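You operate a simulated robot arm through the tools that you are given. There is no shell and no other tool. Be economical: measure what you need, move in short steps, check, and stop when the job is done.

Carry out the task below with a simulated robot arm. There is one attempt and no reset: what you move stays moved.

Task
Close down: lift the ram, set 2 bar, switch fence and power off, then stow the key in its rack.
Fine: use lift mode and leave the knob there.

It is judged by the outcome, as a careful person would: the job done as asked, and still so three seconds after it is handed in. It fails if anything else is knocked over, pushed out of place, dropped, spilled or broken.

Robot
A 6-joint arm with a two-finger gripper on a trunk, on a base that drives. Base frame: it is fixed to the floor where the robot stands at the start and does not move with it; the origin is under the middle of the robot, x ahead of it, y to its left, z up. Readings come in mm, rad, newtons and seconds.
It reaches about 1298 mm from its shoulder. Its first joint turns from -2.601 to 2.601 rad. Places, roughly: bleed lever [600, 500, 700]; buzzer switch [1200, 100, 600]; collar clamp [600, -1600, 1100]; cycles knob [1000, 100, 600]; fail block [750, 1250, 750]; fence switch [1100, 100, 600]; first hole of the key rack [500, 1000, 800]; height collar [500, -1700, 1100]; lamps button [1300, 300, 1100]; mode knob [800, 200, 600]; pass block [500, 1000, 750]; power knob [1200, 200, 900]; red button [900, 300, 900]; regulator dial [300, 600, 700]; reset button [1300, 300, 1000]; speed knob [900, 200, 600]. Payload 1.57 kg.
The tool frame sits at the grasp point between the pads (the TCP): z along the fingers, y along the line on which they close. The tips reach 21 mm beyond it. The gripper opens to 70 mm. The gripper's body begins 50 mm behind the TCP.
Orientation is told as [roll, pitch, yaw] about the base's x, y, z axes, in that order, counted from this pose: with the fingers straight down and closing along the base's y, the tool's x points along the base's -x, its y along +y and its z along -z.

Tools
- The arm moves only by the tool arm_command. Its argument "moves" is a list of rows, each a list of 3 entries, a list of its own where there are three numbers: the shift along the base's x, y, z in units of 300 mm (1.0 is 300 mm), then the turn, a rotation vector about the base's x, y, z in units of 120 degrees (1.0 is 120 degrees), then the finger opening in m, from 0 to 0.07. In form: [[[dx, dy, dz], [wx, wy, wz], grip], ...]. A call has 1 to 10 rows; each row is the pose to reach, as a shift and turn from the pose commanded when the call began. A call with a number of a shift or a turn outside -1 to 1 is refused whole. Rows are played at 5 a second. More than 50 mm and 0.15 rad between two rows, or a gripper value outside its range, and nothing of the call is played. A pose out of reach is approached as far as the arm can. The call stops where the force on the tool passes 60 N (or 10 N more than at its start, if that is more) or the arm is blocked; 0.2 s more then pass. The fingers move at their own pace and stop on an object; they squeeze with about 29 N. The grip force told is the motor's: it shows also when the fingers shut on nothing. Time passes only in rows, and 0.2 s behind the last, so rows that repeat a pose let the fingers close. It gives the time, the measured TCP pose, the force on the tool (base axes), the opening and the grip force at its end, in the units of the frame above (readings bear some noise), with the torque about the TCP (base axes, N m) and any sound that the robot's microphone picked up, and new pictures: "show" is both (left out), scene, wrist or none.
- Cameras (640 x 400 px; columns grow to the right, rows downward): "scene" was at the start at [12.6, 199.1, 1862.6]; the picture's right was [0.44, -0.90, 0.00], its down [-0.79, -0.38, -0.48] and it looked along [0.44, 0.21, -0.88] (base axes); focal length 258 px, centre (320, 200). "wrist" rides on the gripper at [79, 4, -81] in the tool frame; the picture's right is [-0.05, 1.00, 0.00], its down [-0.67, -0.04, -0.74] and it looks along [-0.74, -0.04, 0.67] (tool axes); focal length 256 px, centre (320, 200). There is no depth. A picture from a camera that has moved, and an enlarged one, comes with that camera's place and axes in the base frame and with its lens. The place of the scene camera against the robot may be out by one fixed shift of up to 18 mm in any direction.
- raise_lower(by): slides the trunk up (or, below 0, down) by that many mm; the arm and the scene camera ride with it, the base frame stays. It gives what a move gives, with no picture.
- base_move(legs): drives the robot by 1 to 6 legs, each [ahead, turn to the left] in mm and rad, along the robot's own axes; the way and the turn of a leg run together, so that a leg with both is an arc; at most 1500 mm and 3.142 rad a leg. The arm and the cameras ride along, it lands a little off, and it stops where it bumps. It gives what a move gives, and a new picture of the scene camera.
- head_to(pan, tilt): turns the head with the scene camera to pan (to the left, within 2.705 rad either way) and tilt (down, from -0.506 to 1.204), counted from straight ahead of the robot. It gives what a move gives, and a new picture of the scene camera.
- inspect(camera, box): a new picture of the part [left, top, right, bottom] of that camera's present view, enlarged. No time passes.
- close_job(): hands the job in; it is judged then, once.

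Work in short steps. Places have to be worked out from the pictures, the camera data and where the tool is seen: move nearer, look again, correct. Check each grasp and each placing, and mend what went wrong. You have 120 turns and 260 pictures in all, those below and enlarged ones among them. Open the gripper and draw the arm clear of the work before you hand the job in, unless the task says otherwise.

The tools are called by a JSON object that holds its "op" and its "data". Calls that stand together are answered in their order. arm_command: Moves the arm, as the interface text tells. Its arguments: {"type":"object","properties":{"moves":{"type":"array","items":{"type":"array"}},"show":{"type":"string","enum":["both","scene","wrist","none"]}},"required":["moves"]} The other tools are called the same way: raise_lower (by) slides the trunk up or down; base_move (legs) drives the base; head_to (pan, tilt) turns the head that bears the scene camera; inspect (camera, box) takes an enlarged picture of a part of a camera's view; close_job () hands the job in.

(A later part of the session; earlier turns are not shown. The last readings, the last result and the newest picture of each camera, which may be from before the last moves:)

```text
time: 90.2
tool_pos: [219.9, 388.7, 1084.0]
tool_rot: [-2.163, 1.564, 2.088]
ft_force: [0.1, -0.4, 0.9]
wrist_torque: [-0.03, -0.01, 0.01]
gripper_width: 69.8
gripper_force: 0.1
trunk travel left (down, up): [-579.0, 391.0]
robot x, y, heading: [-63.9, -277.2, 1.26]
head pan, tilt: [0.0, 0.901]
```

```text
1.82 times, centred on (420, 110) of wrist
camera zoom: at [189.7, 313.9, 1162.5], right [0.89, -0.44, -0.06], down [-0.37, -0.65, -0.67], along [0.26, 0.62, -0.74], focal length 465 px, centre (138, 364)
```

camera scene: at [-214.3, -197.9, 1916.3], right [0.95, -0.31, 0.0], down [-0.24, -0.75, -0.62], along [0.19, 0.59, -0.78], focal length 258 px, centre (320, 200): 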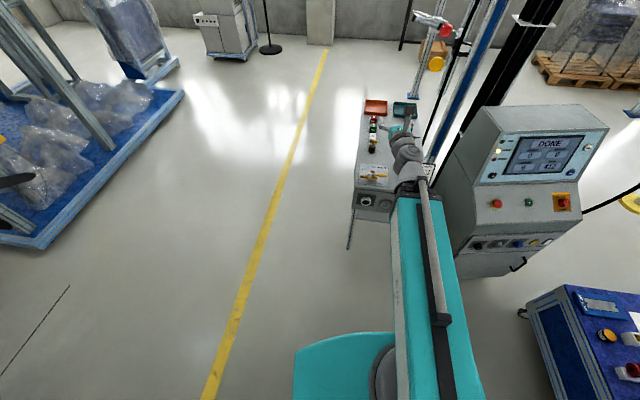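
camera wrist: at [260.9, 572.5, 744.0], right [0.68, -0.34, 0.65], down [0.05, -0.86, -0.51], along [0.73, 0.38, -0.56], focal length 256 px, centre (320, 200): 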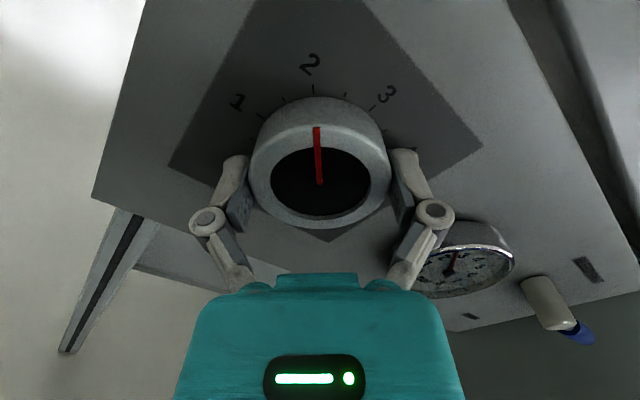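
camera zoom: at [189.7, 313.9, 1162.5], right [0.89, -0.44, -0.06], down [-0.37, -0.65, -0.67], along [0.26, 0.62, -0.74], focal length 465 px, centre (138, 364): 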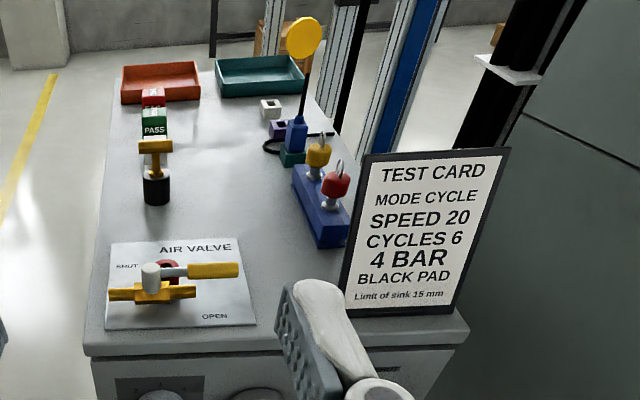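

{"op": "inspect", "data": {"camera": "wrist", "box": [325, 35, 385, 95]}}

{"op": "inspect", "data": {"camera": "wrist", "box": [390, 45, 490, 145]}}

```text
6.67 times, centred on (355, 65) of wrist
camera zoom: at [189.7, 313.9, 1162.5], right [0.89, -0.44, -0.06], down [-0.37, -0.65, -0.67], along [0.26, 0.62, -0.74], focal length 1707 px, centre (87, 1100)
```

zoom: 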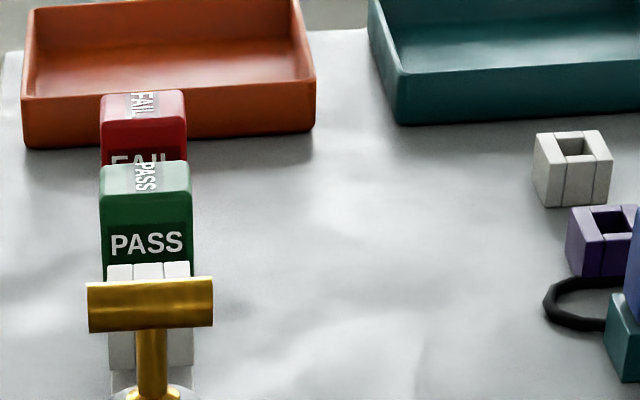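

```text
4.00 times, centred on (440, 95) of wrist
camera zoom: at [189.7, 313.9, 1162.5], right [0.89, -0.44, -0.06], down [-0.37, -0.65, -0.67], along [0.26, 0.62, -0.74], focal length 1024 px, centre (-160, 620)
```

zoom: 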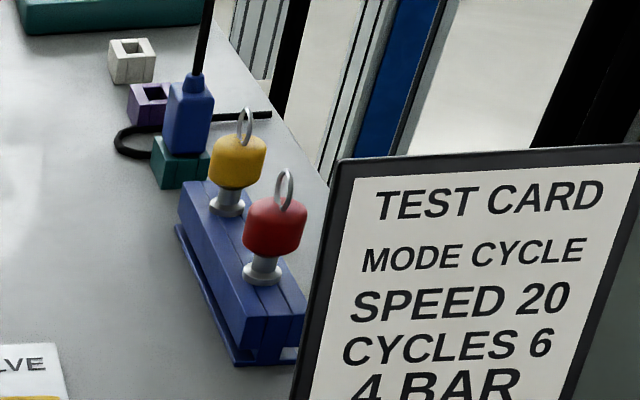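

The key is still to be identified; I'll look at the bench too. Drive round to a station in front of the console, arm high.

{"op": "base_move", "data": {"legs": [[-150, 0], [0, -1.2], [560, 0]]}}

{"op": "inspect", "data": {"camera": "wrist", "box": [0, 0, 640, 400]}}

```text
time: 99.7
tool_pos: [1183.2, -414.5, 1086.2]
tool_rot: [-2.169, 1.563, 0.876]
ft_force: [-0.7, -0.2, 0.1]
wrist_torque: [-0.05, -0.01, 0.01]
gripper_width: 70.1
gripper_force: 0.1
trunk travel left (down, up): [-579.0, 391.0]
robot x, y, heading: [458.0, -389.8, 0.048]
head pan, tilt: [0.0, 0.901]
camera scene: at [481.0, -220.8, 1568.8], right [0.05, -1.0, 0.0], down [-0.78, -0.04, -0.62], along [0.62, 0.03, -0.78], focal length 258 px, centre (320, 200)
```

scene: 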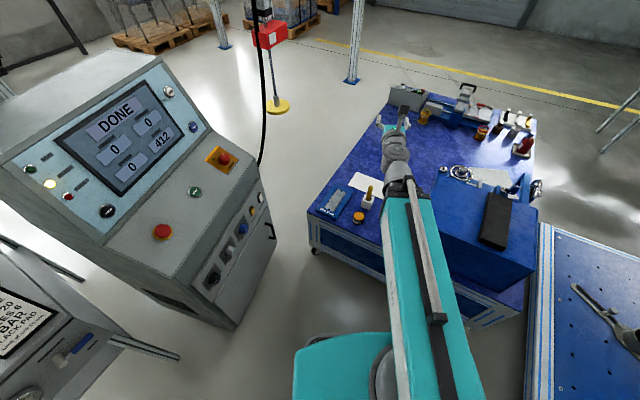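

```text
1.00 times, centred on (320, 200) of wrist (not enlarged: the box is as wide or as high as the picture)
camera zoom: at [1102.6, -410.6, 1162.6], right [-0.1, -0.99, -0.06], down [-0.73, 0.11, -0.67], along [0.67, -0.02, -0.74], focal length 256 px, centre (320, 200)
```

zoom: 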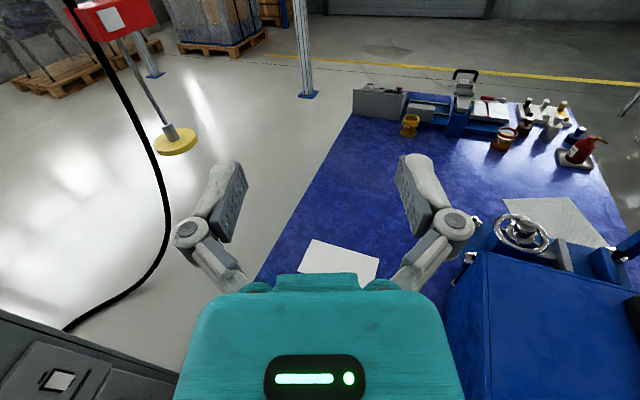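

{"op": "inspect", "data": {"camera": "scene", "box": [300, 80, 560, 250]}}

{"op": "head_to", "data": {"pan": -1.2, "tilt": 0.5}}

{"op": "inspect", "data": {"camera": "scene", "box": [290, 60, 600, 360]}}

```text
2.35 times, centred on (430, 165) of scene
camera zoom: at [481.0, -220.8, 1568.8], right [0.05, -1.0, 0.0], down [-0.78, -0.04, -0.62], along [0.62, 0.03, -0.78], focal length 607 px, centre (61, 282)
```

zoom: 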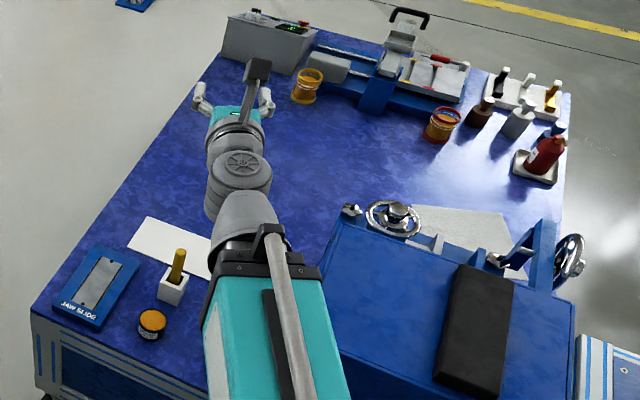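

```text
time: 101.1
tool_pos: [1183.0, -413.2, 1086.1]
tool_rot: [-2.162, 1.561, 0.882]
ft_force: [-0.4, 1.1, 0.3]
wrist_torque: [0.0, 0.0, -0.01]
gripper_width: 69.9
gripper_force: 0.1
trunk travel left (down, up): [-579.0, 391.0]
robot x, y, heading: [459.1, -391.7, 0.042]
head pan, tilt: [-1.201, 0.499]
camera scene: at [442.6, -307.4, 1602.6], right [-0.91, -0.4, 0.0], down [-0.19, 0.44, -0.88], along [0.35, -0.8, -0.48], focal length 258 px, centre (320, 200)
```

scene: 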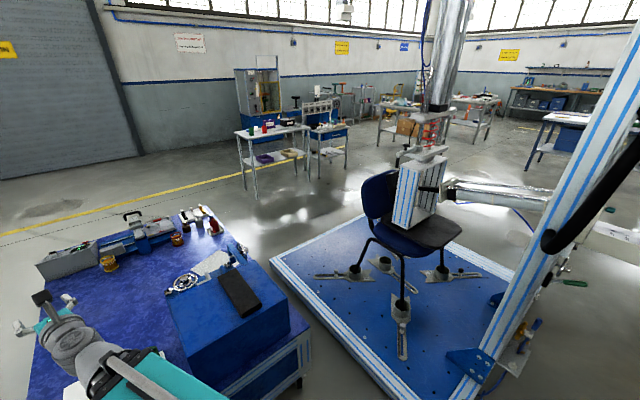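

```text
1.33 times, centred on (445, 210) of scene
camera zoom: at [442.6, -307.4, 1602.6], right [-0.91, -0.4, 0.0], down [-0.19, 0.44, -0.88], along [0.35, -0.8, -0.48], focal length 344 px, centre (153, 187)
```

zoom: 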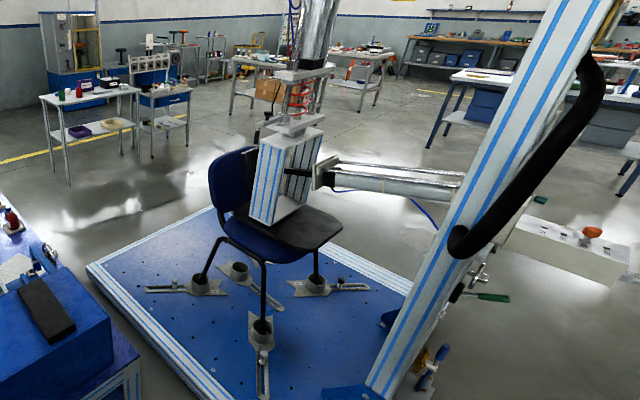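

I check whether the ram is really up off the seat.

{"op": "inspect", "data": {"camera": "scene", "box": [350, 90, 480, 270]}}

```text
2.22 times, centred on (415, 180) of scene
camera zoom: at [442.6, -307.4, 1602.6], right [-0.91, -0.4, 0.0], down [-0.19, 0.44, -0.88], along [0.35, -0.8, -0.48], focal length 573 px, centre (109, 244)
```

zoom: 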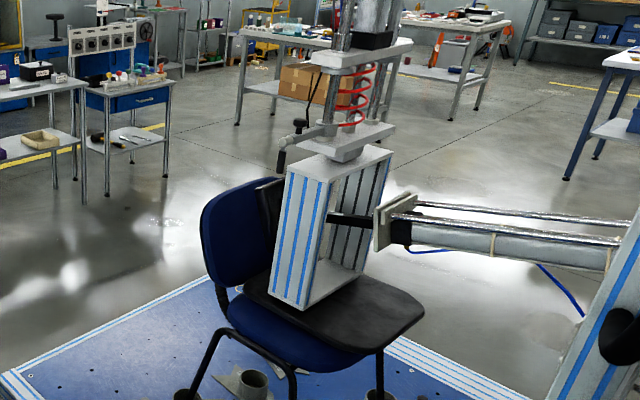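

{"op": "inspect", "data": {"camera": "scene", "box": [390, 180, 460, 240]}}

{"op": "inspect", "data": {"camera": "scene", "box": [400, 80, 470, 170]}}

```text
6.67 times, centred on (425, 210) of scene
camera zoom: at [442.6, -307.4, 1602.6], right [-0.91, -0.4, 0.0], down [-0.19, 0.44, -0.88], along [0.35, -0.8, -0.48], focal length 1720 px, centre (-380, 133)
```

zoom: 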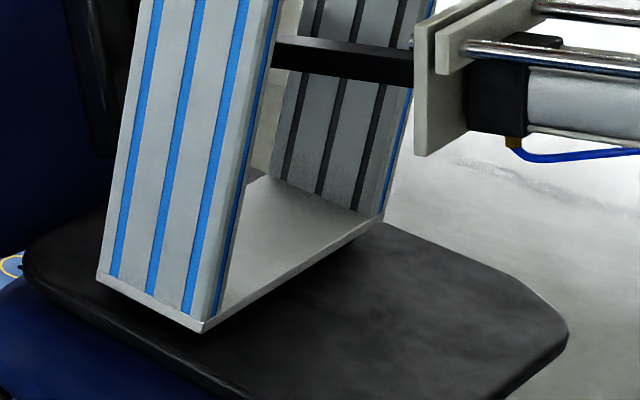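

```text
4.44 times, centred on (435, 125) of scene
camera zoom: at [442.6, -307.4, 1602.6], right [-0.91, -0.4, 0.0], down [-0.19, 0.44, -0.88], along [0.35, -0.8, -0.48], focal length 1146 px, centre (-191, 533)
```

zoom: 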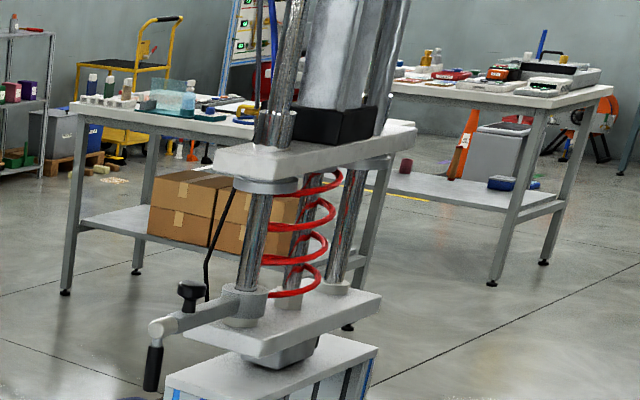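

The block casts a soft gap shadow on the pad, and the screen says DONE, so the ram is up. Now turn the base left toward the console's fence switch and power knob.

{"op": "base_move", "data": {"legs": [[0, 0.75]]}}

{"op": "head_to", "data": {"pan": -0.1, "tilt": 0.9}}

```text
time: 104.3
tool_pos: [1007.8, 85.6, 1085.3]
tool_rot: [-2.175, 1.56, 1.617]
ft_force: [-0.1, -0.2, -0.7]
wrist_torque: [-0.04, 0.01, 0.04]
gripper_width: 69.6
gripper_force: 0.0
trunk travel left (down, up): [-579.0, 391.0]
robot x, y, heading: [467.6, -396.3, 0.792]
head pan, tilt: [-1.201, 0.499]
camera scene: at [400.3, -346.4, 1602.6], right [-0.4, -0.92, 0.0], down [-0.44, 0.19, -0.88], along [0.8, -0.35, -0.48], focal length 258 px, centre (320, 200)
```

scene: 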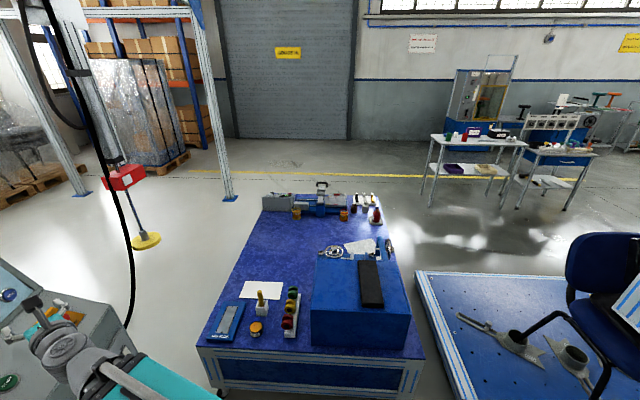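

```text
time: 105.7
tool_pos: [1007.9, 85.5, 1084.8]
tool_rot: [-2.162, 1.562, 1.629]
ft_force: [-0.1, -0.6, 0.6]
wrist_torque: [-0.02, 0.01, -0.02]
gripper_width: 70.2
gripper_force: 0.1
trunk travel left (down, up): [-579.0, 391.0]
robot x, y, heading: [468.0, -393.7, 0.786]
head pan, tilt: [-0.099, 0.901]
camera scene: at [375.4, -261.8, 1568.8], right [0.64, -0.77, 0.0], down [-0.61, -0.5, -0.62], along [0.48, 0.39, -0.78], focal length 258 px, centre (320, 200)
```

scene: 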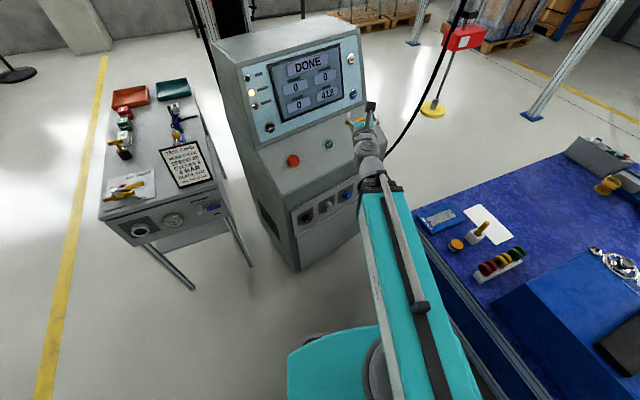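

Good station. Yaw the tool square to the console front (+37°) with fingers closed.

{"op": "arm_command", "data": {"moves": [[[0, 0, 0], [0, 0, 0.065], 0.05], [[0, 0, 0], [0, 0, 0.13], 0.03], [[0, 0, 0], [0, 0, 0.195], 0.0], [[0, 0, 0], [0, 0, 0.26], 0.0], [[0, 0, 0], [-0.0077, -0.0272, 0.311], 0.0]], "show": "wrist"}}

```text
time: 106.9
tool_pos: [1007.7, 85.2, 1088.6]
tool_rot: [1.994, 1.52, 0.159]
ft_force: [-0.4, 0.9, -0.4]
wrist_torque: [0.01, 0.01, 0.01]
gripper_width: 0.2
gripper_force: 28.5
out of reach, approached as far as the arm can: row 5
trunk travel left (down, up): [-579.0, 391.0]
robot x, y, heading: [474.0, -400.1, 0.789]
head pan, tilt: [-0.099, 0.901]
camera wrist: at [987.9, 6.8, 1164.4], right [0.96, -0.26, -0.01], down [-0.2, -0.7, -0.68], along [0.18, 0.66, -0.73], focal length 256 px, centre (320, 200)
```

wrist: 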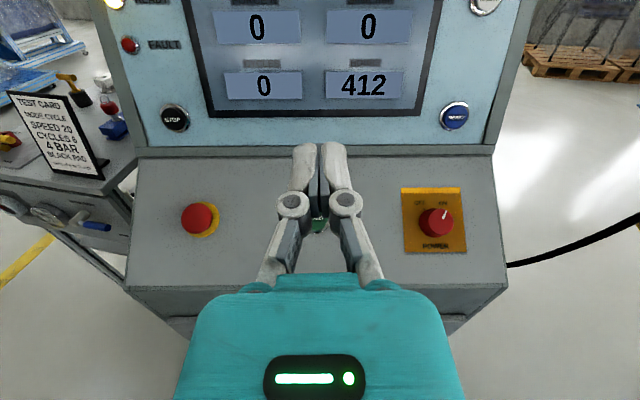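

Square to the console. Lower 400 in front of it.

{"op": "raise_lower", "data": {"by": -400}}

{"op": "inspect", "data": {"camera": "wrist", "box": [240, 0, 640, 250]}}

```text
time: 110.7
tool_pos: [1007.3, 86.8, 688.0]
tool_rot: [2.005, 1.518, 0.166]
ft_force: [-0.1, 0.7, 1.0]
wrist_torque: [0.03, -0.02, 0.0]
gripper_width: 0.0
gripper_force: 28.6
trunk travel left (down, up): [-179.0, 791.0]
robot x, y, heading: [471.3, -396.1, 0.792]
head pan, tilt: [-0.099, 0.901]
```

```text
1.60 times, centred on (440, 125) of wrist
camera zoom: at [987.7, 6.9, 764.5], right [0.96, -0.26, -0.01], down [-0.2, -0.7, -0.68], along [0.18, 0.66, -0.73], focal length 410 px, centre (128, 320)
```

zoom: 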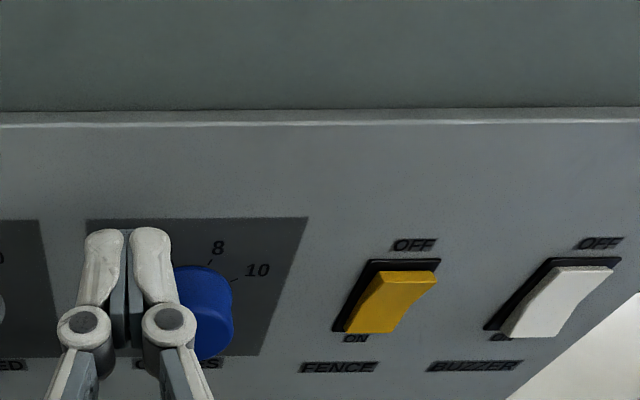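

Fence rocker spans z≈612–648 at x≈1138; I need to push its top end. Lower 43 and move sideways to stand off.

{"op": "raise_lower", "data": {"by": -43}}

{"op": "arm_command", "data": {"moves": [[[0.12, -0.04, 0], [0, 0, 0], 0.0], [[0.24, -0.08, 0], [0, 0, 0], 0.0], [[0.377, -0.12, 0], [0, 0, 0], 0.0]], "show": "wrist"}}

```text
time: 111.6
tool_pos: [1007.5, 86.5, 646.1]
tool_rot: [2.005, 1.52, 0.167]
ft_force: [0.1, 0.9, -1.0]
wrist_torque: [-0.02, -0.01, 0.01]
gripper_width: 0.0
gripper_force: 28.7
trunk travel left (down, up): [-136.0, 834.0]
robot x, y, heading: [465.6, -397.9, 0.787]
head pan, tilt: [-0.099, 0.901]
```

```text
time: 112.4
tool_pos: [1121.9, 52.0, 645.1]
tool_rot: [2.007, 1.517, 0.168]
ft_force: [0.0, 0.3, -0.8]
wrist_torque: [0.0, 0.0, 0.0]
gripper_width: 0.1
gripper_force: 28.9
trunk travel left (down, up): [-136.0, 834.0]
robot x, y, heading: [472.1, -398.1, 0.788]
head pan, tilt: [-0.099, 0.901]
camera wrist: at [1100.8, -29.1, 721.5], right [0.96, -0.26, -0.01], down [-0.2, -0.7, -0.68], along [0.18, 0.66, -0.73], focal length 256 px, centre (320, 200)
```

wrist: 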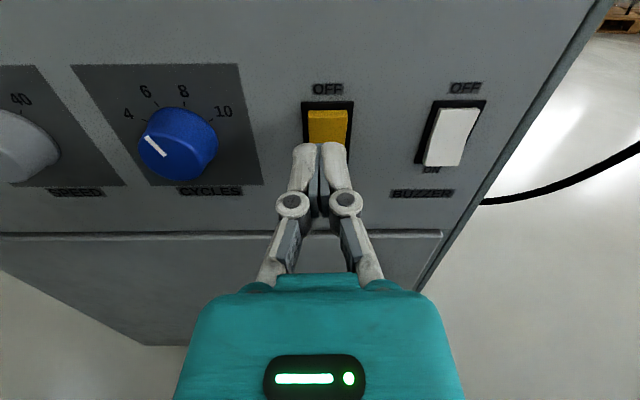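

Rocker is ~5 mm to the right. Shift, lower 3 mm, then press forward.

{"op": "raise_lower", "data": {"by": -3}}

{"op": "arm_command", "data": {"moves": [[[0.016, -0.005, 0], [0, 0, 0], 0.0], [[0.034, 0.06, 0], [0, 0, 0], 0.0], [[0.043, 0.092, 0], [0, 0, 0], 0.0], [[0.048, 0.108, 0], [0, 0, 0], 0.0], [[0.052, 0.124, 0], [0, 0, 0], 0.0], [[0.057, 0.14, 0], [0, 0, 0], 0.0], [[0.061, 0.156, 0], [0, 0, 0], 0.0], [[0.066, 0.172, 0], [0, 0, 0], 0.0]], "show": "wrist"}}

```text
time: 112.9
tool_pos: [1120.7, 50.4, 641.9]
tool_rot: [2.009, 1.52, 0.168]
ft_force: [-0.2, -0.2, 0.3]
wrist_torque: [0.0, -0.01, -0.01]
gripper_width: 0.1
gripper_force: 28.9
trunk travel left (down, up): [-133.0, 837.0]
robot x, y, heading: [470.6, -400.6, 0.789]
head pan, tilt: [-0.099, 0.901]
```

```text
time: 114.4
tool_pos: [1135.3, 86.3, 642.8]
tool_rot: [1.953, 1.52, 0.11]
ft_force: [-1.5, -12.5, 2.7]
wrist_torque: [0.01, 0.02, 0.06]
gripper_width: 0.0
gripper_force: 28.0
trunk travel left (down, up): [-133.0, 837.0]
robot x, y, heading: [468.6, -398.7, 0.787]
head pan, tilt: [-0.099, 0.901]
stopped in row 7: the force on the tool passed its limit at 72 N (the readings are from after the stop); the commanded pose is now the measured one
camera wrist: at [1115.6, 7.3, 718.8], right [0.96, -0.27, 0.0], down [-0.2, -0.7, -0.68], along [0.18, 0.66, -0.73], focal length 256 px, centre (320, 200)
```

wrist: 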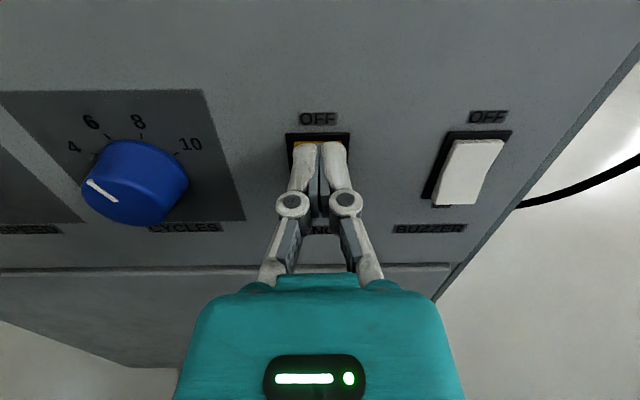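

Pressed until 72 N. Back off and look at the rocker.

{"op": "arm_command", "data": {"moves": [[[-0.03, -0.1, 0], [0, 0, 0], 0.0], [[-0.06, -0.2, 0], [0, 0, 0], 0.0], [[-0.1, -0.2, 0], [0, 0, 0], 0.0], [[-0.2, -0.17, 0], [0, 0, 0], 0.0]], "show": "wrist"}}

{"op": "inspect", "data": {"camera": "wrist", "box": [320, 60, 540, 200]}}

```text
time: 115.4
tool_pos: [1075.8, 36.5, 641.9]
tool_rot: [1.924, 1.518, 0.082]
ft_force: [-0.4, 0.6, -0.4]
wrist_torque: [0.03, -0.01, 0.02]
gripper_width: 0.0
gripper_force: 29.0
trunk travel left (down, up): [-133.0, 837.0]
robot x, y, heading: [470.2, -400.4, 0.789]
head pan, tilt: [-0.099, 0.901]
camera wrist: at [1055.8, -41.6, 718.0], right [0.96, -0.27, 0.0], down [-0.2, -0.7, -0.68], along [0.18, 0.66, -0.73], focal length 256 px, centre (320, 200)
```

wrist: 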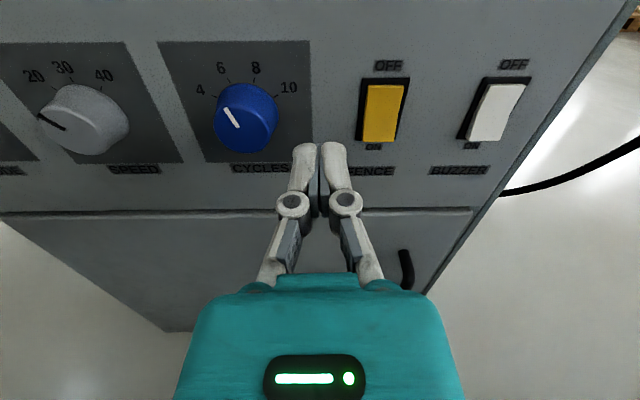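

```text
2.86 times, centred on (430, 130) of wrist
camera zoom: at [1055.8, -41.6, 718.0], right [0.96, -0.27, 0.0], down [-0.2, -0.7, -0.68], along [0.18, 0.66, -0.73], focal length 731 px, centre (6, 400)
```

zoom: 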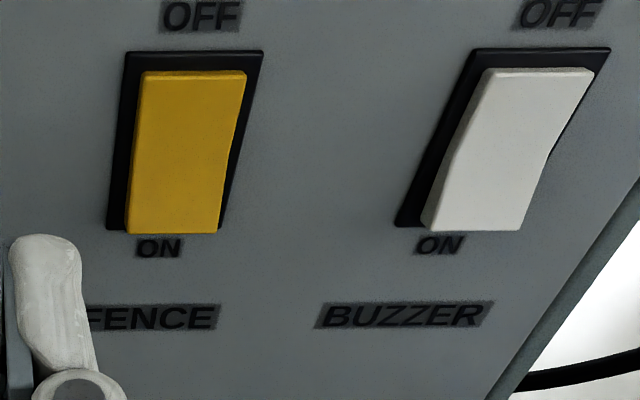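

{"op": "inspect", "data": {"camera": "wrist", "box": [350, 70, 420, 150]}}

{"op": "inspect", "data": {"camera": "scene", "box": [290, 150, 400, 260]}}

```text
5.00 times, centred on (385, 110) of wrist
camera zoom: at [1055.8, -41.6, 718.0], right [0.96, -0.27, 0.0], down [-0.2, -0.7, -0.68], along [0.18, 0.66, -0.73], focal length 1280 px, centre (-5, 650)
```

zoom: 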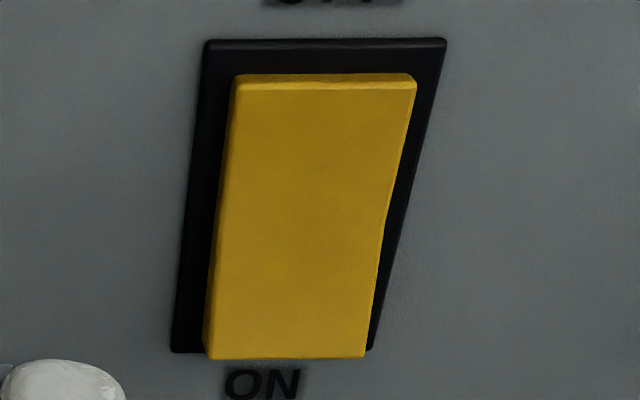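

```text
3.64 times, centred on (345, 205) of scene
camera zoom: at [375.3, -261.9, 1122.8], right [0.64, -0.77, 0.0], down [-0.6, -0.5, -0.62], along [0.48, 0.39, -0.78], focal length 938 px, centre (229, 182)
```

zoom: 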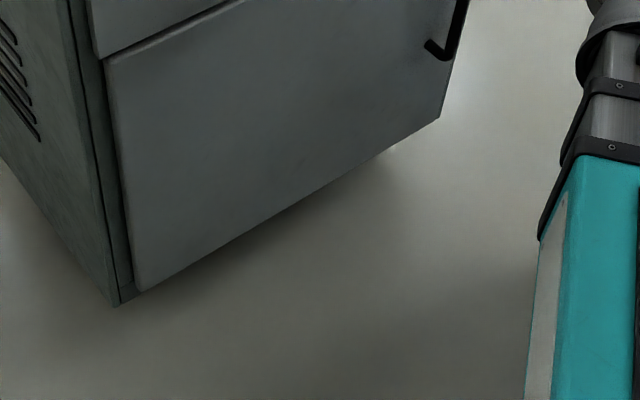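

Lower half of the rocker now stands prouder (top pressed = OFF), matching the buzzer's state. Next the power knob: raise and tilt the tool down toward the slope.

{"op": "raise_lower", "data": {"by": 380}}

{"op": "arm_command", "data": {"moves": [[[0.04, 0.02, 0], [-0.067, 0.019, 0], 0.0], [[0.08, 0.04, 0], [-0.134, 0.038, 0], 0.02], [[0.12, 0.06, 0], [-0.201, 0.057, 0], 0.04], [[0.16, 0.08, 0], [-0.268, 0.076, 0], 0.06], [[0.2, 0.1, 0], [-0.335, 0.095, 0], 0.07], [[0.24, 0.12, 0], [-0.402, 0.114, 0], 0.07], [[0.28, 0.14, 0], [-0.425, 0.12, 0], 0.07]], "show": "both"}}

```text
time: 119.0
tool_pos: [1077.6, 38.1, 1021.1]
tool_rot: [1.927, 1.519, 0.084]
ft_force: [-0.2, 0.7, -0.2]
wrist_torque: [-0.04, -0.02, 0.01]
gripper_width: 0.1
gripper_force: 28.8
trunk travel left (down, up): [-513.0, 457.0]
robot x, y, heading: [469.7, -398.1, 0.793]
head pan, tilt: [-0.099, 0.901]
```

```text
time: 120.7
tool_pos: [1157.6, 80.3, 871.4]
tool_rot: [0.035, 0.662, -1.783]
ft_force: [0.1, 0.3, 0.3]
wrist_torque: [0.0, 0.0, 0.01]
gripper_width: 69.8
gripper_force: 0.1
out of reach, approached as far as the arm can: row 1, 2, 3, 4, 5, 6, 7
trunk travel left (down, up): [-513.0, 457.0]
robot x, y, heading: [470.4, -398.0, 0.795]
head pan, tilt: [-0.099, 0.901]
camera scene: at [375.3, -261.9, 1502.8], right [0.64, -0.77, 0.0], down [-0.6, -0.5, -0.62], along [0.48, 0.39, -0.78], focal length 258 px, centre (320, 200)
camera wrist: at [1163.8, 92.3, 982.7], right [0.96, -0.27, -0.01], down [-0.27, -0.95, 0.18], along [-0.05, -0.17, -0.98], focal length 256 px, centre (320, 200)
```

scene: 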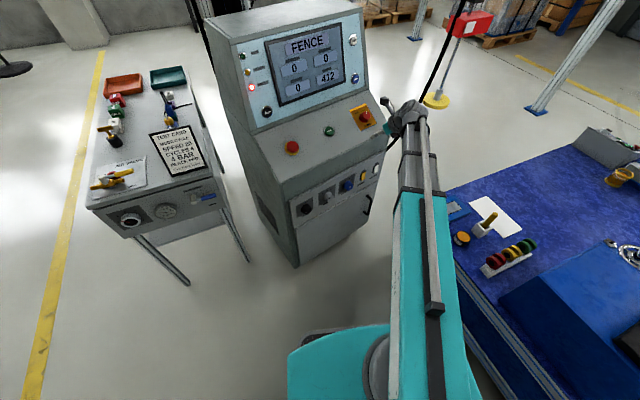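
wrist: 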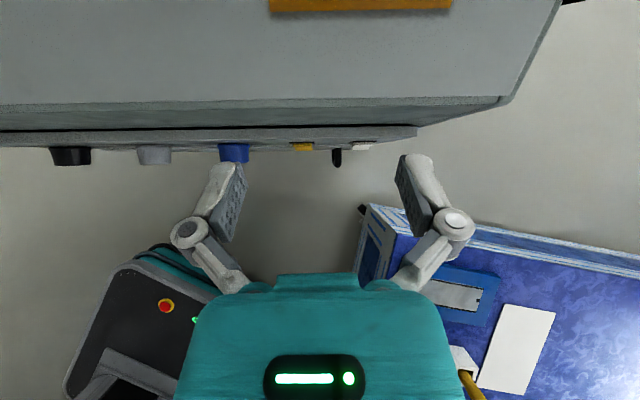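

Screen now shows FENCE: fence off is confirmed. Tool is tilted; raise 90 and move above the power knob.

{"op": "raise_lower", "data": {"by": 90}}

{"op": "arm_command", "data": {"moves": [[[0.08, 0.06, 0], [0, 0, 0], 0.07], [[0.155, 0.12, 0], [0, 0, 0], 0.07]], "show": "wrist"}}

```text
time: 121.9
tool_pos: [1158.4, 79.6, 961.3]
tool_rot: [0.037, 0.662, -1.784]
ft_force: [0.2, 0.0, 0.1]
wrist_torque: [-0.04, -0.01, -0.03]
gripper_width: 69.9
gripper_force: 0.0
trunk travel left (down, up): [-603.0, 367.0]
robot x, y, heading: [472.8, -398.6, 0.788]
head pan, tilt: [-0.099, 0.901]
```

```text
time: 122.5
tool_pos: [1205.3, 115.2, 962.8]
tool_rot: [0.036, 0.665, -1.784]
ft_force: [0.9, -0.1, -0.1]
wrist_torque: [0.0, 0.0, 0.01]
gripper_width: 70.2
gripper_force: 0.0
trunk travel left (down, up): [-603.0, 367.0]
robot x, y, heading: [470.0, -398.6, 0.787]
head pan, tilt: [-0.099, 0.901]
camera wrist: at [1211.0, 128.1, 1073.0], right [0.96, -0.27, 0.0], down [-0.27, -0.95, 0.17], along [-0.05, -0.17, -0.98], focal length 256 px, centre (320, 200)
```

wrist: 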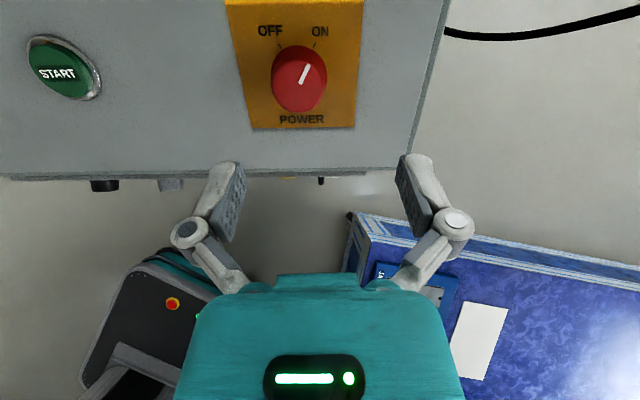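

Knob is near (1210,188,865), pointer at ON (+30°), OFF at -30°. Pre-rotate 30° clockwise and shift 15 mm left.

{"op": "arm_command", "data": {"moves": [[[-0.02, 0.005, 0], [0.0104, 0.037, -0.0494], 0.07], [[-0.035, 0.01, 0], [0.0208, 0.0738, -0.0988], 0.07], [[-0.048, 0.014, 0], [0.0311, 0.1106, -0.148], 0.07], [[-0.048, 0.014, 0], [0.0415, 0.1475, -0.1975], 0.07], [[-0.03, 0.065, -0.085], [0.0415, 0.1475, -0.1975], 0.07]], "show": "wrist"}}

```text
time: 123.7
tool_pos: [1195.8, 134.1, 960.7]
tool_rot: [-0.345, 0.579, -2.423]
ft_force: [0.1, -0.1, 0.3]
wrist_torque: [-0.01, 0.0, -0.02]
gripper_width: 70.1
gripper_force: 0.0
out of reach, approached as far as the arm can: row 5
trunk travel left (down, up): [-603.0, 367.0]
robot x, y, heading: [471.1, -401.8, 0.786]
head pan, tilt: [-0.099, 0.901]
camera wrist: at [1237.2, 128.7, 1066.3], right [0.72, -0.62, -0.31], down [-0.57, -0.79, 0.23], along [-0.39, 0.01, -0.92], focal length 256 px, centre (320, 200)
```

wrist: 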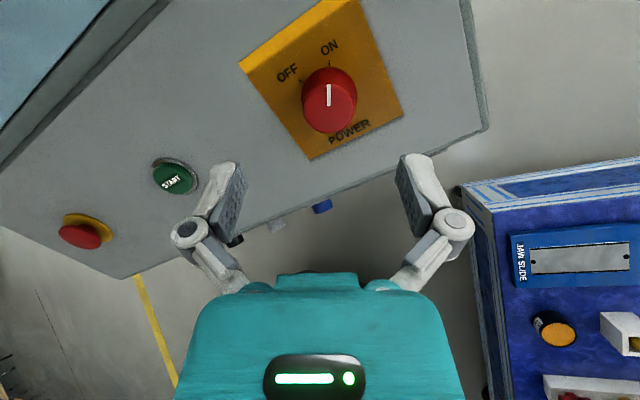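

Move horizontally over the knob, then lower by trunk 65 and look.

{"op": "arm_command", "data": {"moves": [[[0.017, 0.083, 0], [0, 0, 0], 0.07], [[0.034, 0.166, 0], [0, 0, 0], 0.07]], "show": "none"}}

{"op": "raise_lower", "data": {"by": -65}}

{"op": "inspect", "data": {"camera": "wrist", "box": [120, 0, 520, 250]}}

```text
time: 124.3
tool_pos: [1205.1, 186.2, 961.4]
tool_rot: [-0.345, 0.581, -2.422]
ft_force: [1.3, 0.2, 0.1]
wrist_torque: [0.0, 0.02, -0.04]
gripper_width: 70.0
gripper_force: 0.0
trunk travel left (down, up): [-603.0, 367.0]
robot x, y, heading: [471.0, -398.8, 0.787]
head pan, tilt: [-0.099, 0.901]
```

```text
time: 125.3
tool_pos: [1205.0, 185.6, 897.4]
tool_rot: [-0.345, 0.581, -2.424]
ft_force: [-0.6, -0.8, -0.7]
wrist_torque: [0.0, -0.03, 0.01]
gripper_width: 70.0
gripper_force: 0.0
trunk travel left (down, up): [-538.0, 432.0]
robot x, y, heading: [470.7, -399.6, 0.789]
head pan, tilt: [-0.099, 0.901]
```

```text
1.60 times, centred on (320, 125) of wrist
camera zoom: at [1246.4, 178.8, 1001.4], right [0.72, -0.62, -0.31], down [-0.57, -0.79, 0.23], along [-0.39, 0.01, -0.92], focal length 410 px, centre (320, 320)
```

zoom: 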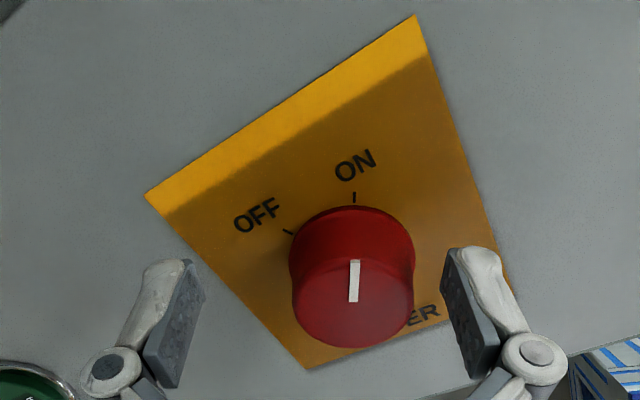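

Alignment works out after another ~32 mm down. Lower.

{"op": "raise_lower", "data": {"by": -30}}

{"op": "inspect", "data": {"camera": "wrist", "box": [120, 0, 520, 250]}}

```text
time: 126.1
tool_pos: [1206.3, 182.5, 869.1]
tool_rot: [-0.341, 0.585, -2.425]
ft_force: [8.9, -10.8, 22.6]
wrist_torque: [-0.74, -0.78, -0.05]
gripper_width: 70.6
gripper_force: 0.4
trunk travel left (down, up): [-508.0, 462.0]
robot x, y, heading: [474.3, -399.6, 0.789]
head pan, tilt: [-0.099, 0.901]
```

```text
1.60 times, centred on (320, 125) of wrist
camera zoom: at [1246.5, 176.1, 973.9], right [0.72, -0.62, -0.31], down [-0.57, -0.79, 0.23], along [-0.38, 0.01, -0.92], focal length 410 px, centre (320, 320)
```

zoom: 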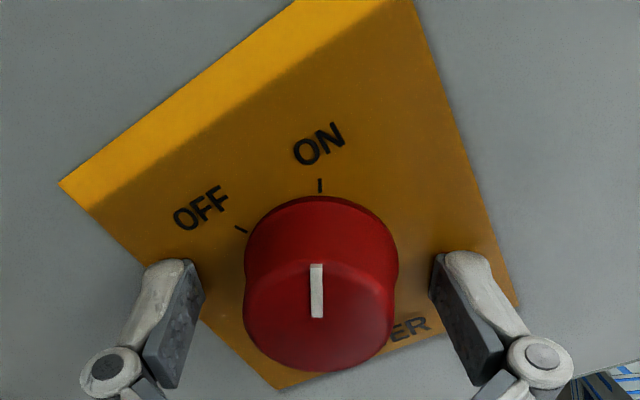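

Tips touch the plate; knob is centred. Raise 6 mm and close.

{"op": "raise_lower", "data": {"by": 6}}

{"op": "arm_command", "data": {"moves": [[[0, 0, 0], [0, 0, 0], 0.05], [[0, 0, 0], [0, 0, 0], 0.03], [[0, 0, 0], [0, 0, 0], 0.025], [[0, 0, 0], [0, 0, 0], 0.025]], "show": "wrist"}}

```text
time: 126.6
tool_pos: [1204.9, 186.2, 872.7]
tool_rot: [-0.346, 0.58, -2.423]
ft_force: [-0.6, -0.3, 1.5]
wrist_torque: [-0.03, -0.01, -0.04]
gripper_width: 70.4
gripper_force: 0.0
trunk travel left (down, up): [-514.0, 456.0]
robot x, y, heading: [470.4, -400.0, 0.788]
head pan, tilt: [-0.099, 0.901]
```

```text
time: 127.6
tool_pos: [1206.1, 181.1, 875.2]
tool_rot: [-0.34, 0.583, -2.427]
ft_force: [14.8, -32.4, 25.1]
wrist_torque: [-1.22, -0.99, -0.54]
gripper_width: 57.6
gripper_force: 24.3
trunk travel left (down, up): [-514.0, 456.0]
robot x, y, heading: [468.7, -402.5, 0.789]
head pan, tilt: [-0.099, 0.901]
camera wrist: at [1247.1, 173.6, 980.5], right [0.72, -0.62, -0.31], down [-0.57, -0.79, 0.23], along [-0.38, 0.01, -0.92], focal length 256 px, centre (320, 200)
```

wrist: 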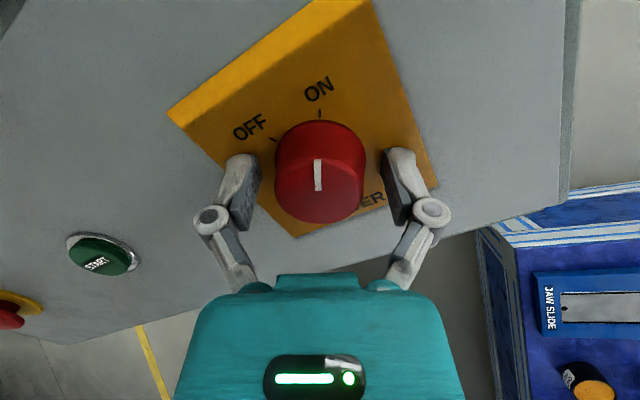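

Closing swings the tips forward into the plate; back off along the tool's axis (6 mm up, 4 mm back) and close on.

{"op": "arm_command", "data": {"moves": [[[-0.003, -0.012, 0], [0, 0, 0], 0.06], [[-0.003, -0.012, 0], [0, 0, 0], 0.06]], "show": "none"}}

{"op": "raise_lower", "data": {"by": 6}}

{"op": "arm_command", "data": {"moves": [[[0, 0, 0], [0, 0, 0], 0.05], [[0, 0, 0], [0, 0, 0], 0.03], [[0, 0, 0], [0, 0, 0], 0.025], [[0, 0, 0], [0, 0, 0], 0.025]], "show": "wrist"}}

```text
time: 128.2
tool_pos: [1205.0, 181.7, 874.0]
tool_rot: [-0.346, 0.581, -2.425]
ft_force: [1.6, -1.3, 4.5]
wrist_torque: [-0.16, -0.15, 0.0]
gripper_width: 64.1
gripper_force: 2.8
trunk travel left (down, up): [-514.0, 456.0]
robot x, y, heading: [470.2, -395.9, 0.786]
head pan, tilt: [-0.099, 0.901]
```

```text
time: 128.8
tool_pos: [1205.3, 181.3, 877.7]
tool_rot: [-0.345, 0.582, -2.425]
ft_force: [0.2, -0.1, 0.3]
wrist_torque: [-0.04, 0.0, 0.02]
gripper_width: 60.0
gripper_force: 0.0
trunk travel left (down, up): [-520.0, 450.0]
robot x, y, heading: [471.9, -398.7, 0.793]
head pan, tilt: [-0.099, 0.901]
```

```text
time: 129.8
tool_pos: [1206.6, 177.9, 879.1]
tool_rot: [-0.342, 0.584, -2.427]
ft_force: [15.7, -24.2, 7.7]
wrist_torque: [-0.63, -0.57, -0.47]
gripper_width: 41.1
gripper_force: 32.0
trunk travel left (down, up): [-520.0, 450.0]
robot x, y, heading: [471.4, -395.2, 0.785]
head pan, tilt: [-0.099, 0.901]
camera wrist: at [1247.4, 171.6, 984.2], right [0.72, -0.62, -0.31], down [-0.57, -0.79, 0.23], along [-0.38, 0.01, -0.92], focal length 256 px, centre (320, 200)
```

wrist: 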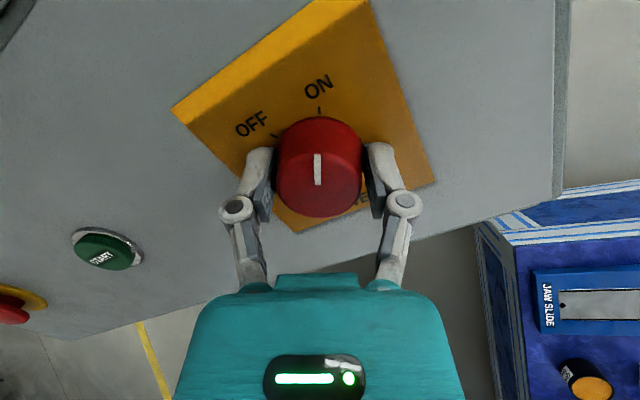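

Gripped at 41 mm. Turn CCW 60°.

{"op": "arm_command", "data": {"moves": [[[0, 0, 0], [-0.0104, -0.037, 0.0494], 0.025], [[0, 0, 0], [-0.0208, -0.0738, 0.0988], 0.025], [[0, 0, 0], [-0.0311, -0.1106, 0.148], 0.025], [[0, 0, 0], [-0.0415, -0.1475, 0.1975], 0.025], [[0, 0, 0], [-0.0519, -0.184, 0.247], 0.025], [[0, 0, 0], [-0.0623, -0.221, 0.296], 0.025], [[0, 0, 0], [-0.0726, -0.258, 0.346], 0.025], [[0, 0, 0], [-0.083, -0.295, 0.395], 0.025], [[0, 0, 0], [-0.085, -0.302, 0.405], 0.025]], "show": "both"}}

```text
time: 131.8
tool_pos: [1204.3, 180.0, 879.4]
tool_rot: [0.414, 0.535, -1.127]
ft_force: [11.4, -6.4, 19.2]
wrist_torque: [-0.1, -0.01, -0.22]
gripper_width: 43.5
gripper_force: 13.6
trunk travel left (down, up): [-520.0, 450.0]
robot x, y, heading: [473.7, -400.0, 0.793]
head pan, tilt: [-0.099, 0.901]
camera scene: at [374.6, -264.0, 1509.9], right [0.64, -0.77, 0.0], down [-0.6, -0.5, -0.62], along [0.48, 0.4, -0.78], focal length 258 px, centre (320, 200)
camera wrist: at [1167.3, 194.8, 983.9], right [0.93, 0.16, 0.32], down [0.09, -0.97, 0.23], along [0.35, -0.19, -0.92], focal length 256 px, centre (320, 200)
```

scene: 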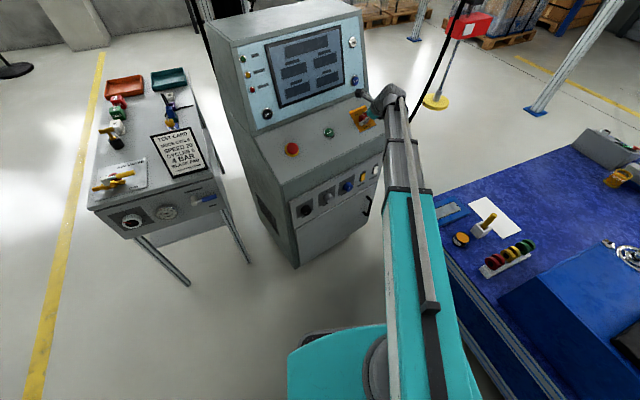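
wrist: 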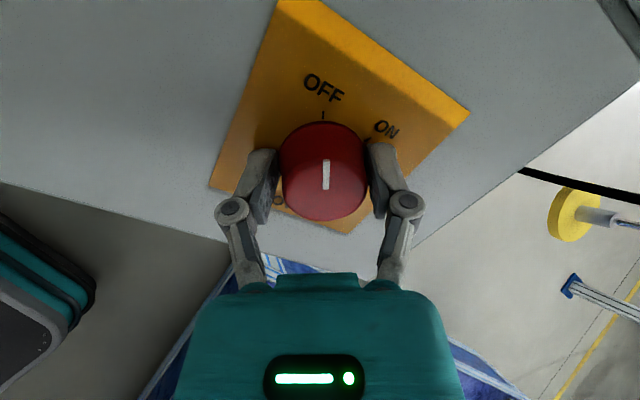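

Screen is dark: power is off. Release and raise away.

{"op": "arm_command", "data": {"moves": [[[0, 0, 0], [0, 0, 0], 0.055], [[0, 0, 0], [0, 0, 0], 0.07], [[0, 0, 0], [0, 0, 0], 0.07]], "show": "none"}}

{"op": "raise_lower", "data": {"by": 60}}

{"op": "arm_command", "data": {"moves": [[[-0.03, -0.12, 0], [0.01, 0.037, -0.049], 0.07], [[-0.06, -0.24, 0], [0.02, 0.074, -0.098], 0.07], [[-0.1, -0.36, 0], [0.031, 0.11, -0.148], 0.07], [[-0.14, -0.48, 0], [0.0415, 0.1475, -0.1975], 0.07], [[-0.2, -0.6, 0], [0.0415, 0.1475, -0.1975], 0.07]], "show": "wrist"}}

```text
time: 132.6
tool_pos: [1204.8, 180.7, 878.1]
tool_rot: [0.409, 0.537, -1.131]
ft_force: [1.1, -0.5, 0.2]
wrist_torque: [-0.01, 0.03, 0.0]
gripper_width: 69.9
gripper_force: 0.1
trunk travel left (down, up): [-520.0, 450.0]
robot x, y, heading: [474.7, -395.7, 0.788]
head pan, tilt: [-0.099, 0.901]
```

```text
time: 133.6
tool_pos: [1204.7, 181.9, 938.6]
tool_rot: [0.41, 0.536, -1.13]
ft_force: [-0.4, 0.2, -0.3]
wrist_torque: [0.03, -0.01, -0.03]
gripper_width: 70.0
gripper_force: 0.1
trunk travel left (down, up): [-580.0, 390.0]
robot x, y, heading: [471.8, -398.6, 0.79]
head pan, tilt: [-0.099, 0.901]
```

```text
time: 134.8
tool_pos: [1144.2, 0.5, 938.9]
tool_rot: [0.055, 0.662, -1.751]
ft_force: [-0.4, 0.1, 0.0]
wrist_torque: [0.02, -0.01, 0.01]
gripper_width: 70.3
gripper_force: 0.1
trunk travel left (down, up): [-580.0, 390.0]
robot x, y, heading: [471.5, -398.7, 0.789]
head pan, tilt: [-0.099, 0.901]
camera wrist: at [1147.1, 13.8, 1050.1], right [0.97, -0.25, 0.01], down [-0.25, -0.95, 0.17], along [-0.03, -0.17, -0.98], focal length 256 px, centre (320, 200)
```

wrist: 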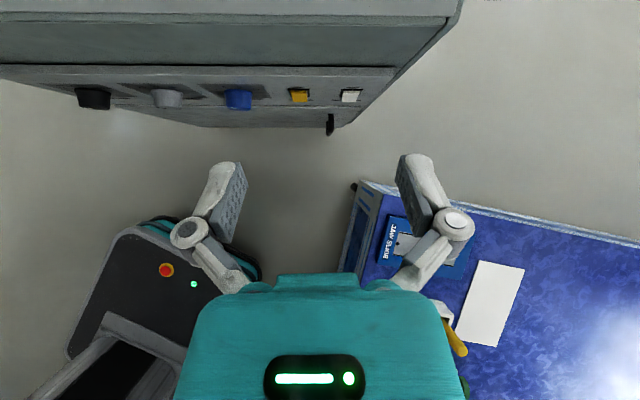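

Power off done. Now to identify the key: I zoom the bench items and the table from here.

{"op": "inspect", "data": {"camera": "scene", "box": [420, 170, 560, 290]}}

{"op": "inspect", "data": {"camera": "scene", "box": [80, 60, 230, 200]}}

```text
3.33 times, centred on (490, 230) of scene
camera zoom: at [375.2, -261.8, 1569.8], right [0.64, -0.77, 0.0], down [-0.6, -0.5, -0.62], along [0.48, 0.39, -0.78], focal length 860 px, centre (-247, 100)
```

zoom: 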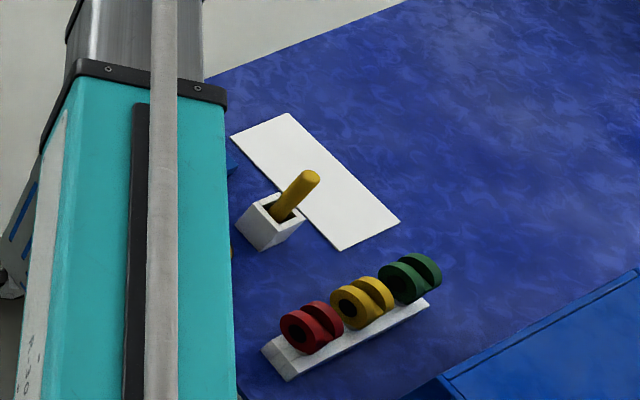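

```text
2.86 times, centred on (155, 130) of scene
camera zoom: at [375.2, -261.8, 1569.8], right [0.64, -0.77, 0.0], down [-0.6, -0.5, -0.62], along [0.48, 0.39, -0.78], focal length 737 px, centre (791, 400)
```

zoom: 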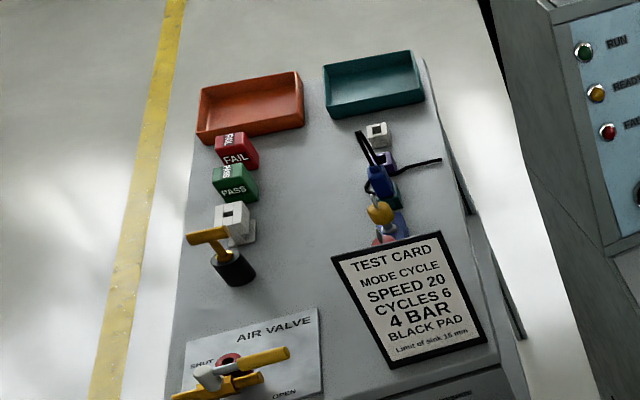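

The brass T-key sits in the black barrel on the side table, and the white block with the square hole behind it is the rack. I raise the arm and drive round to the left side of the table: swing right over the bench, then reverse.

{"op": "raise_lower", "data": {"by": 300}}

{"op": "base_move", "data": {"legs": [[0, -1.56], [-1075, 0]]}}

```text
time: 137.8
tool_pos: [1144.9, 0.4, 1238.4]
tool_rot: [0.057, 0.663, -1.751]
ft_force: [-0.1, -0.9, -1.2]
wrist_torque: [0.01, 0.02, -0.01]
gripper_width: 70.1
gripper_force: 0.0
trunk travel left (down, up): [-880.0, 90.0]
robot x, y, heading: [469.3, -396.3, 0.787]
head pan, tilt: [-0.099, 0.901]
```

```text
time: 150.2
tool_pos: [106.3, -319.3, 1239.0]
tool_rot: [0.056, 0.662, 2.962]
ft_force: [-0.9, -0.3, -0.9]
wrist_torque: [-0.02, 0.01, -0.01]
gripper_width: 70.2
gripper_force: 0.0
trunk travel left (down, up): [-880.0, 90.0]
robot x, y, heading: [-295.0, 354.4, -0.774]
head pan, tilt: [-0.099, 0.901]
camera scene: at [-159.2, 449.2, 1869.8], right [-0.77, -0.64, 0.0], down [-0.5, 0.6, -0.62], along [0.4, -0.48, -0.78], focal length 258 px, centre (320, 200)
```

scene: 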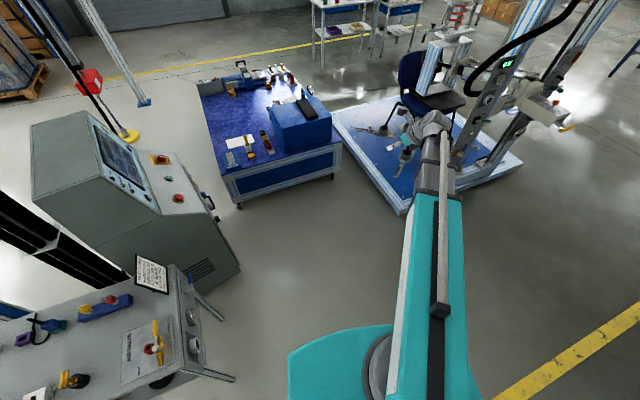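

Good. Quick zoom on the ram from here, then turn left toward the table.

{"op": "inspect", "data": {"camera": "scene", "box": [380, 0, 600, 180]}}

{"op": "base_move", "data": {"legs": [[0, 1.35]]}}

{"op": "head_to", "data": {"pan": 0.0, "tilt": 1.0}}

```text
2.22 times, centred on (490, 90) of scene
camera zoom: at [-159.2, 449.2, 1869.8], right [-0.77, -0.64, 0.0], down [-0.5, 0.6, -0.62], along [0.4, -0.48, -0.78], focal length 573 px, centre (-58, 444)
```

zoom: 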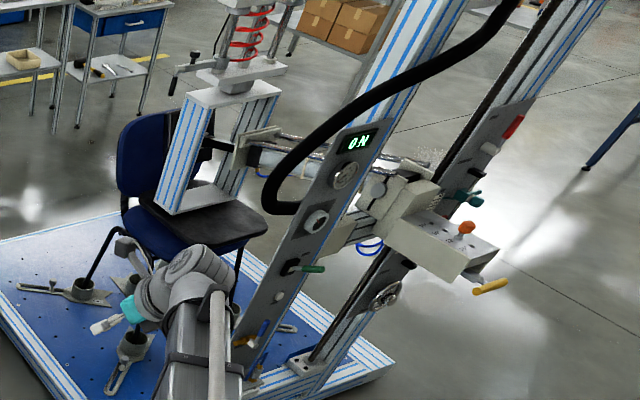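

```text
time: 155.6
tool_pos: [449.5, 606.1, 1238.6]
tool_rot: [0.056, 0.662, -1.96]
ft_force: [0.4, -0.3, 0.5]
wrist_torque: [0.01, -0.02, 0.03]
gripper_width: 70.1
gripper_force: 0.1
trunk travel left (down, up): [-880.0, 90.0]
robot x, y, heading: [-274.4, 328.2, 0.58]
head pan, tilt: [-0.099, 0.901]
camera scene: at [-338.6, 481.8, 1869.8], right [0.46, -0.89, 0.0], down [-0.7, -0.36, -0.62], along [0.55, 0.29, -0.78], focal length 258 px, centre (320, 200)
```

scene: 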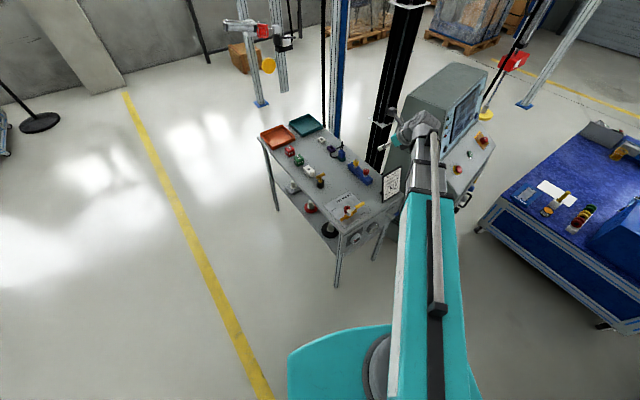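

```text
time: 156.2
tool_pos: [449.6, 605.5, 1238.2]
tool_rot: [0.056, 0.662, -1.96]
ft_force: [-0.5, -0.7, -0.2]
wrist_torque: [0.02, 0.01, 0.0]
gripper_width: 69.7
gripper_force: 0.0
trunk travel left (down, up): [-880.0, 90.0]
robot x, y, heading: [-277.4, 327.0, 0.58]
head pan, tilt: [0.0, 1.0]
camera scene: at [-347.2, 483.9, 1862.7], right [0.55, -0.84, 0.0], down [-0.7, -0.46, -0.54], along [0.45, 0.3, -0.84], focal length 258 px, centre (320, 200)
```

scene: 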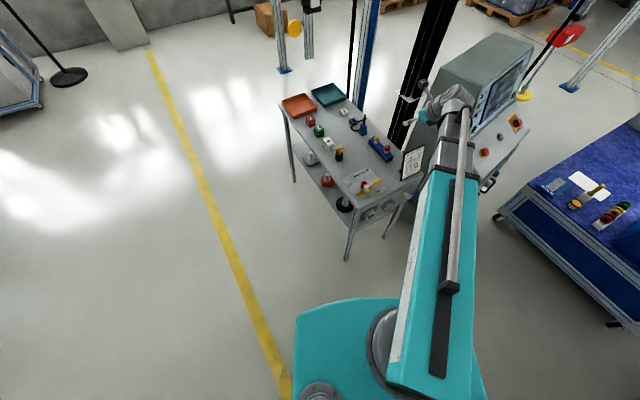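

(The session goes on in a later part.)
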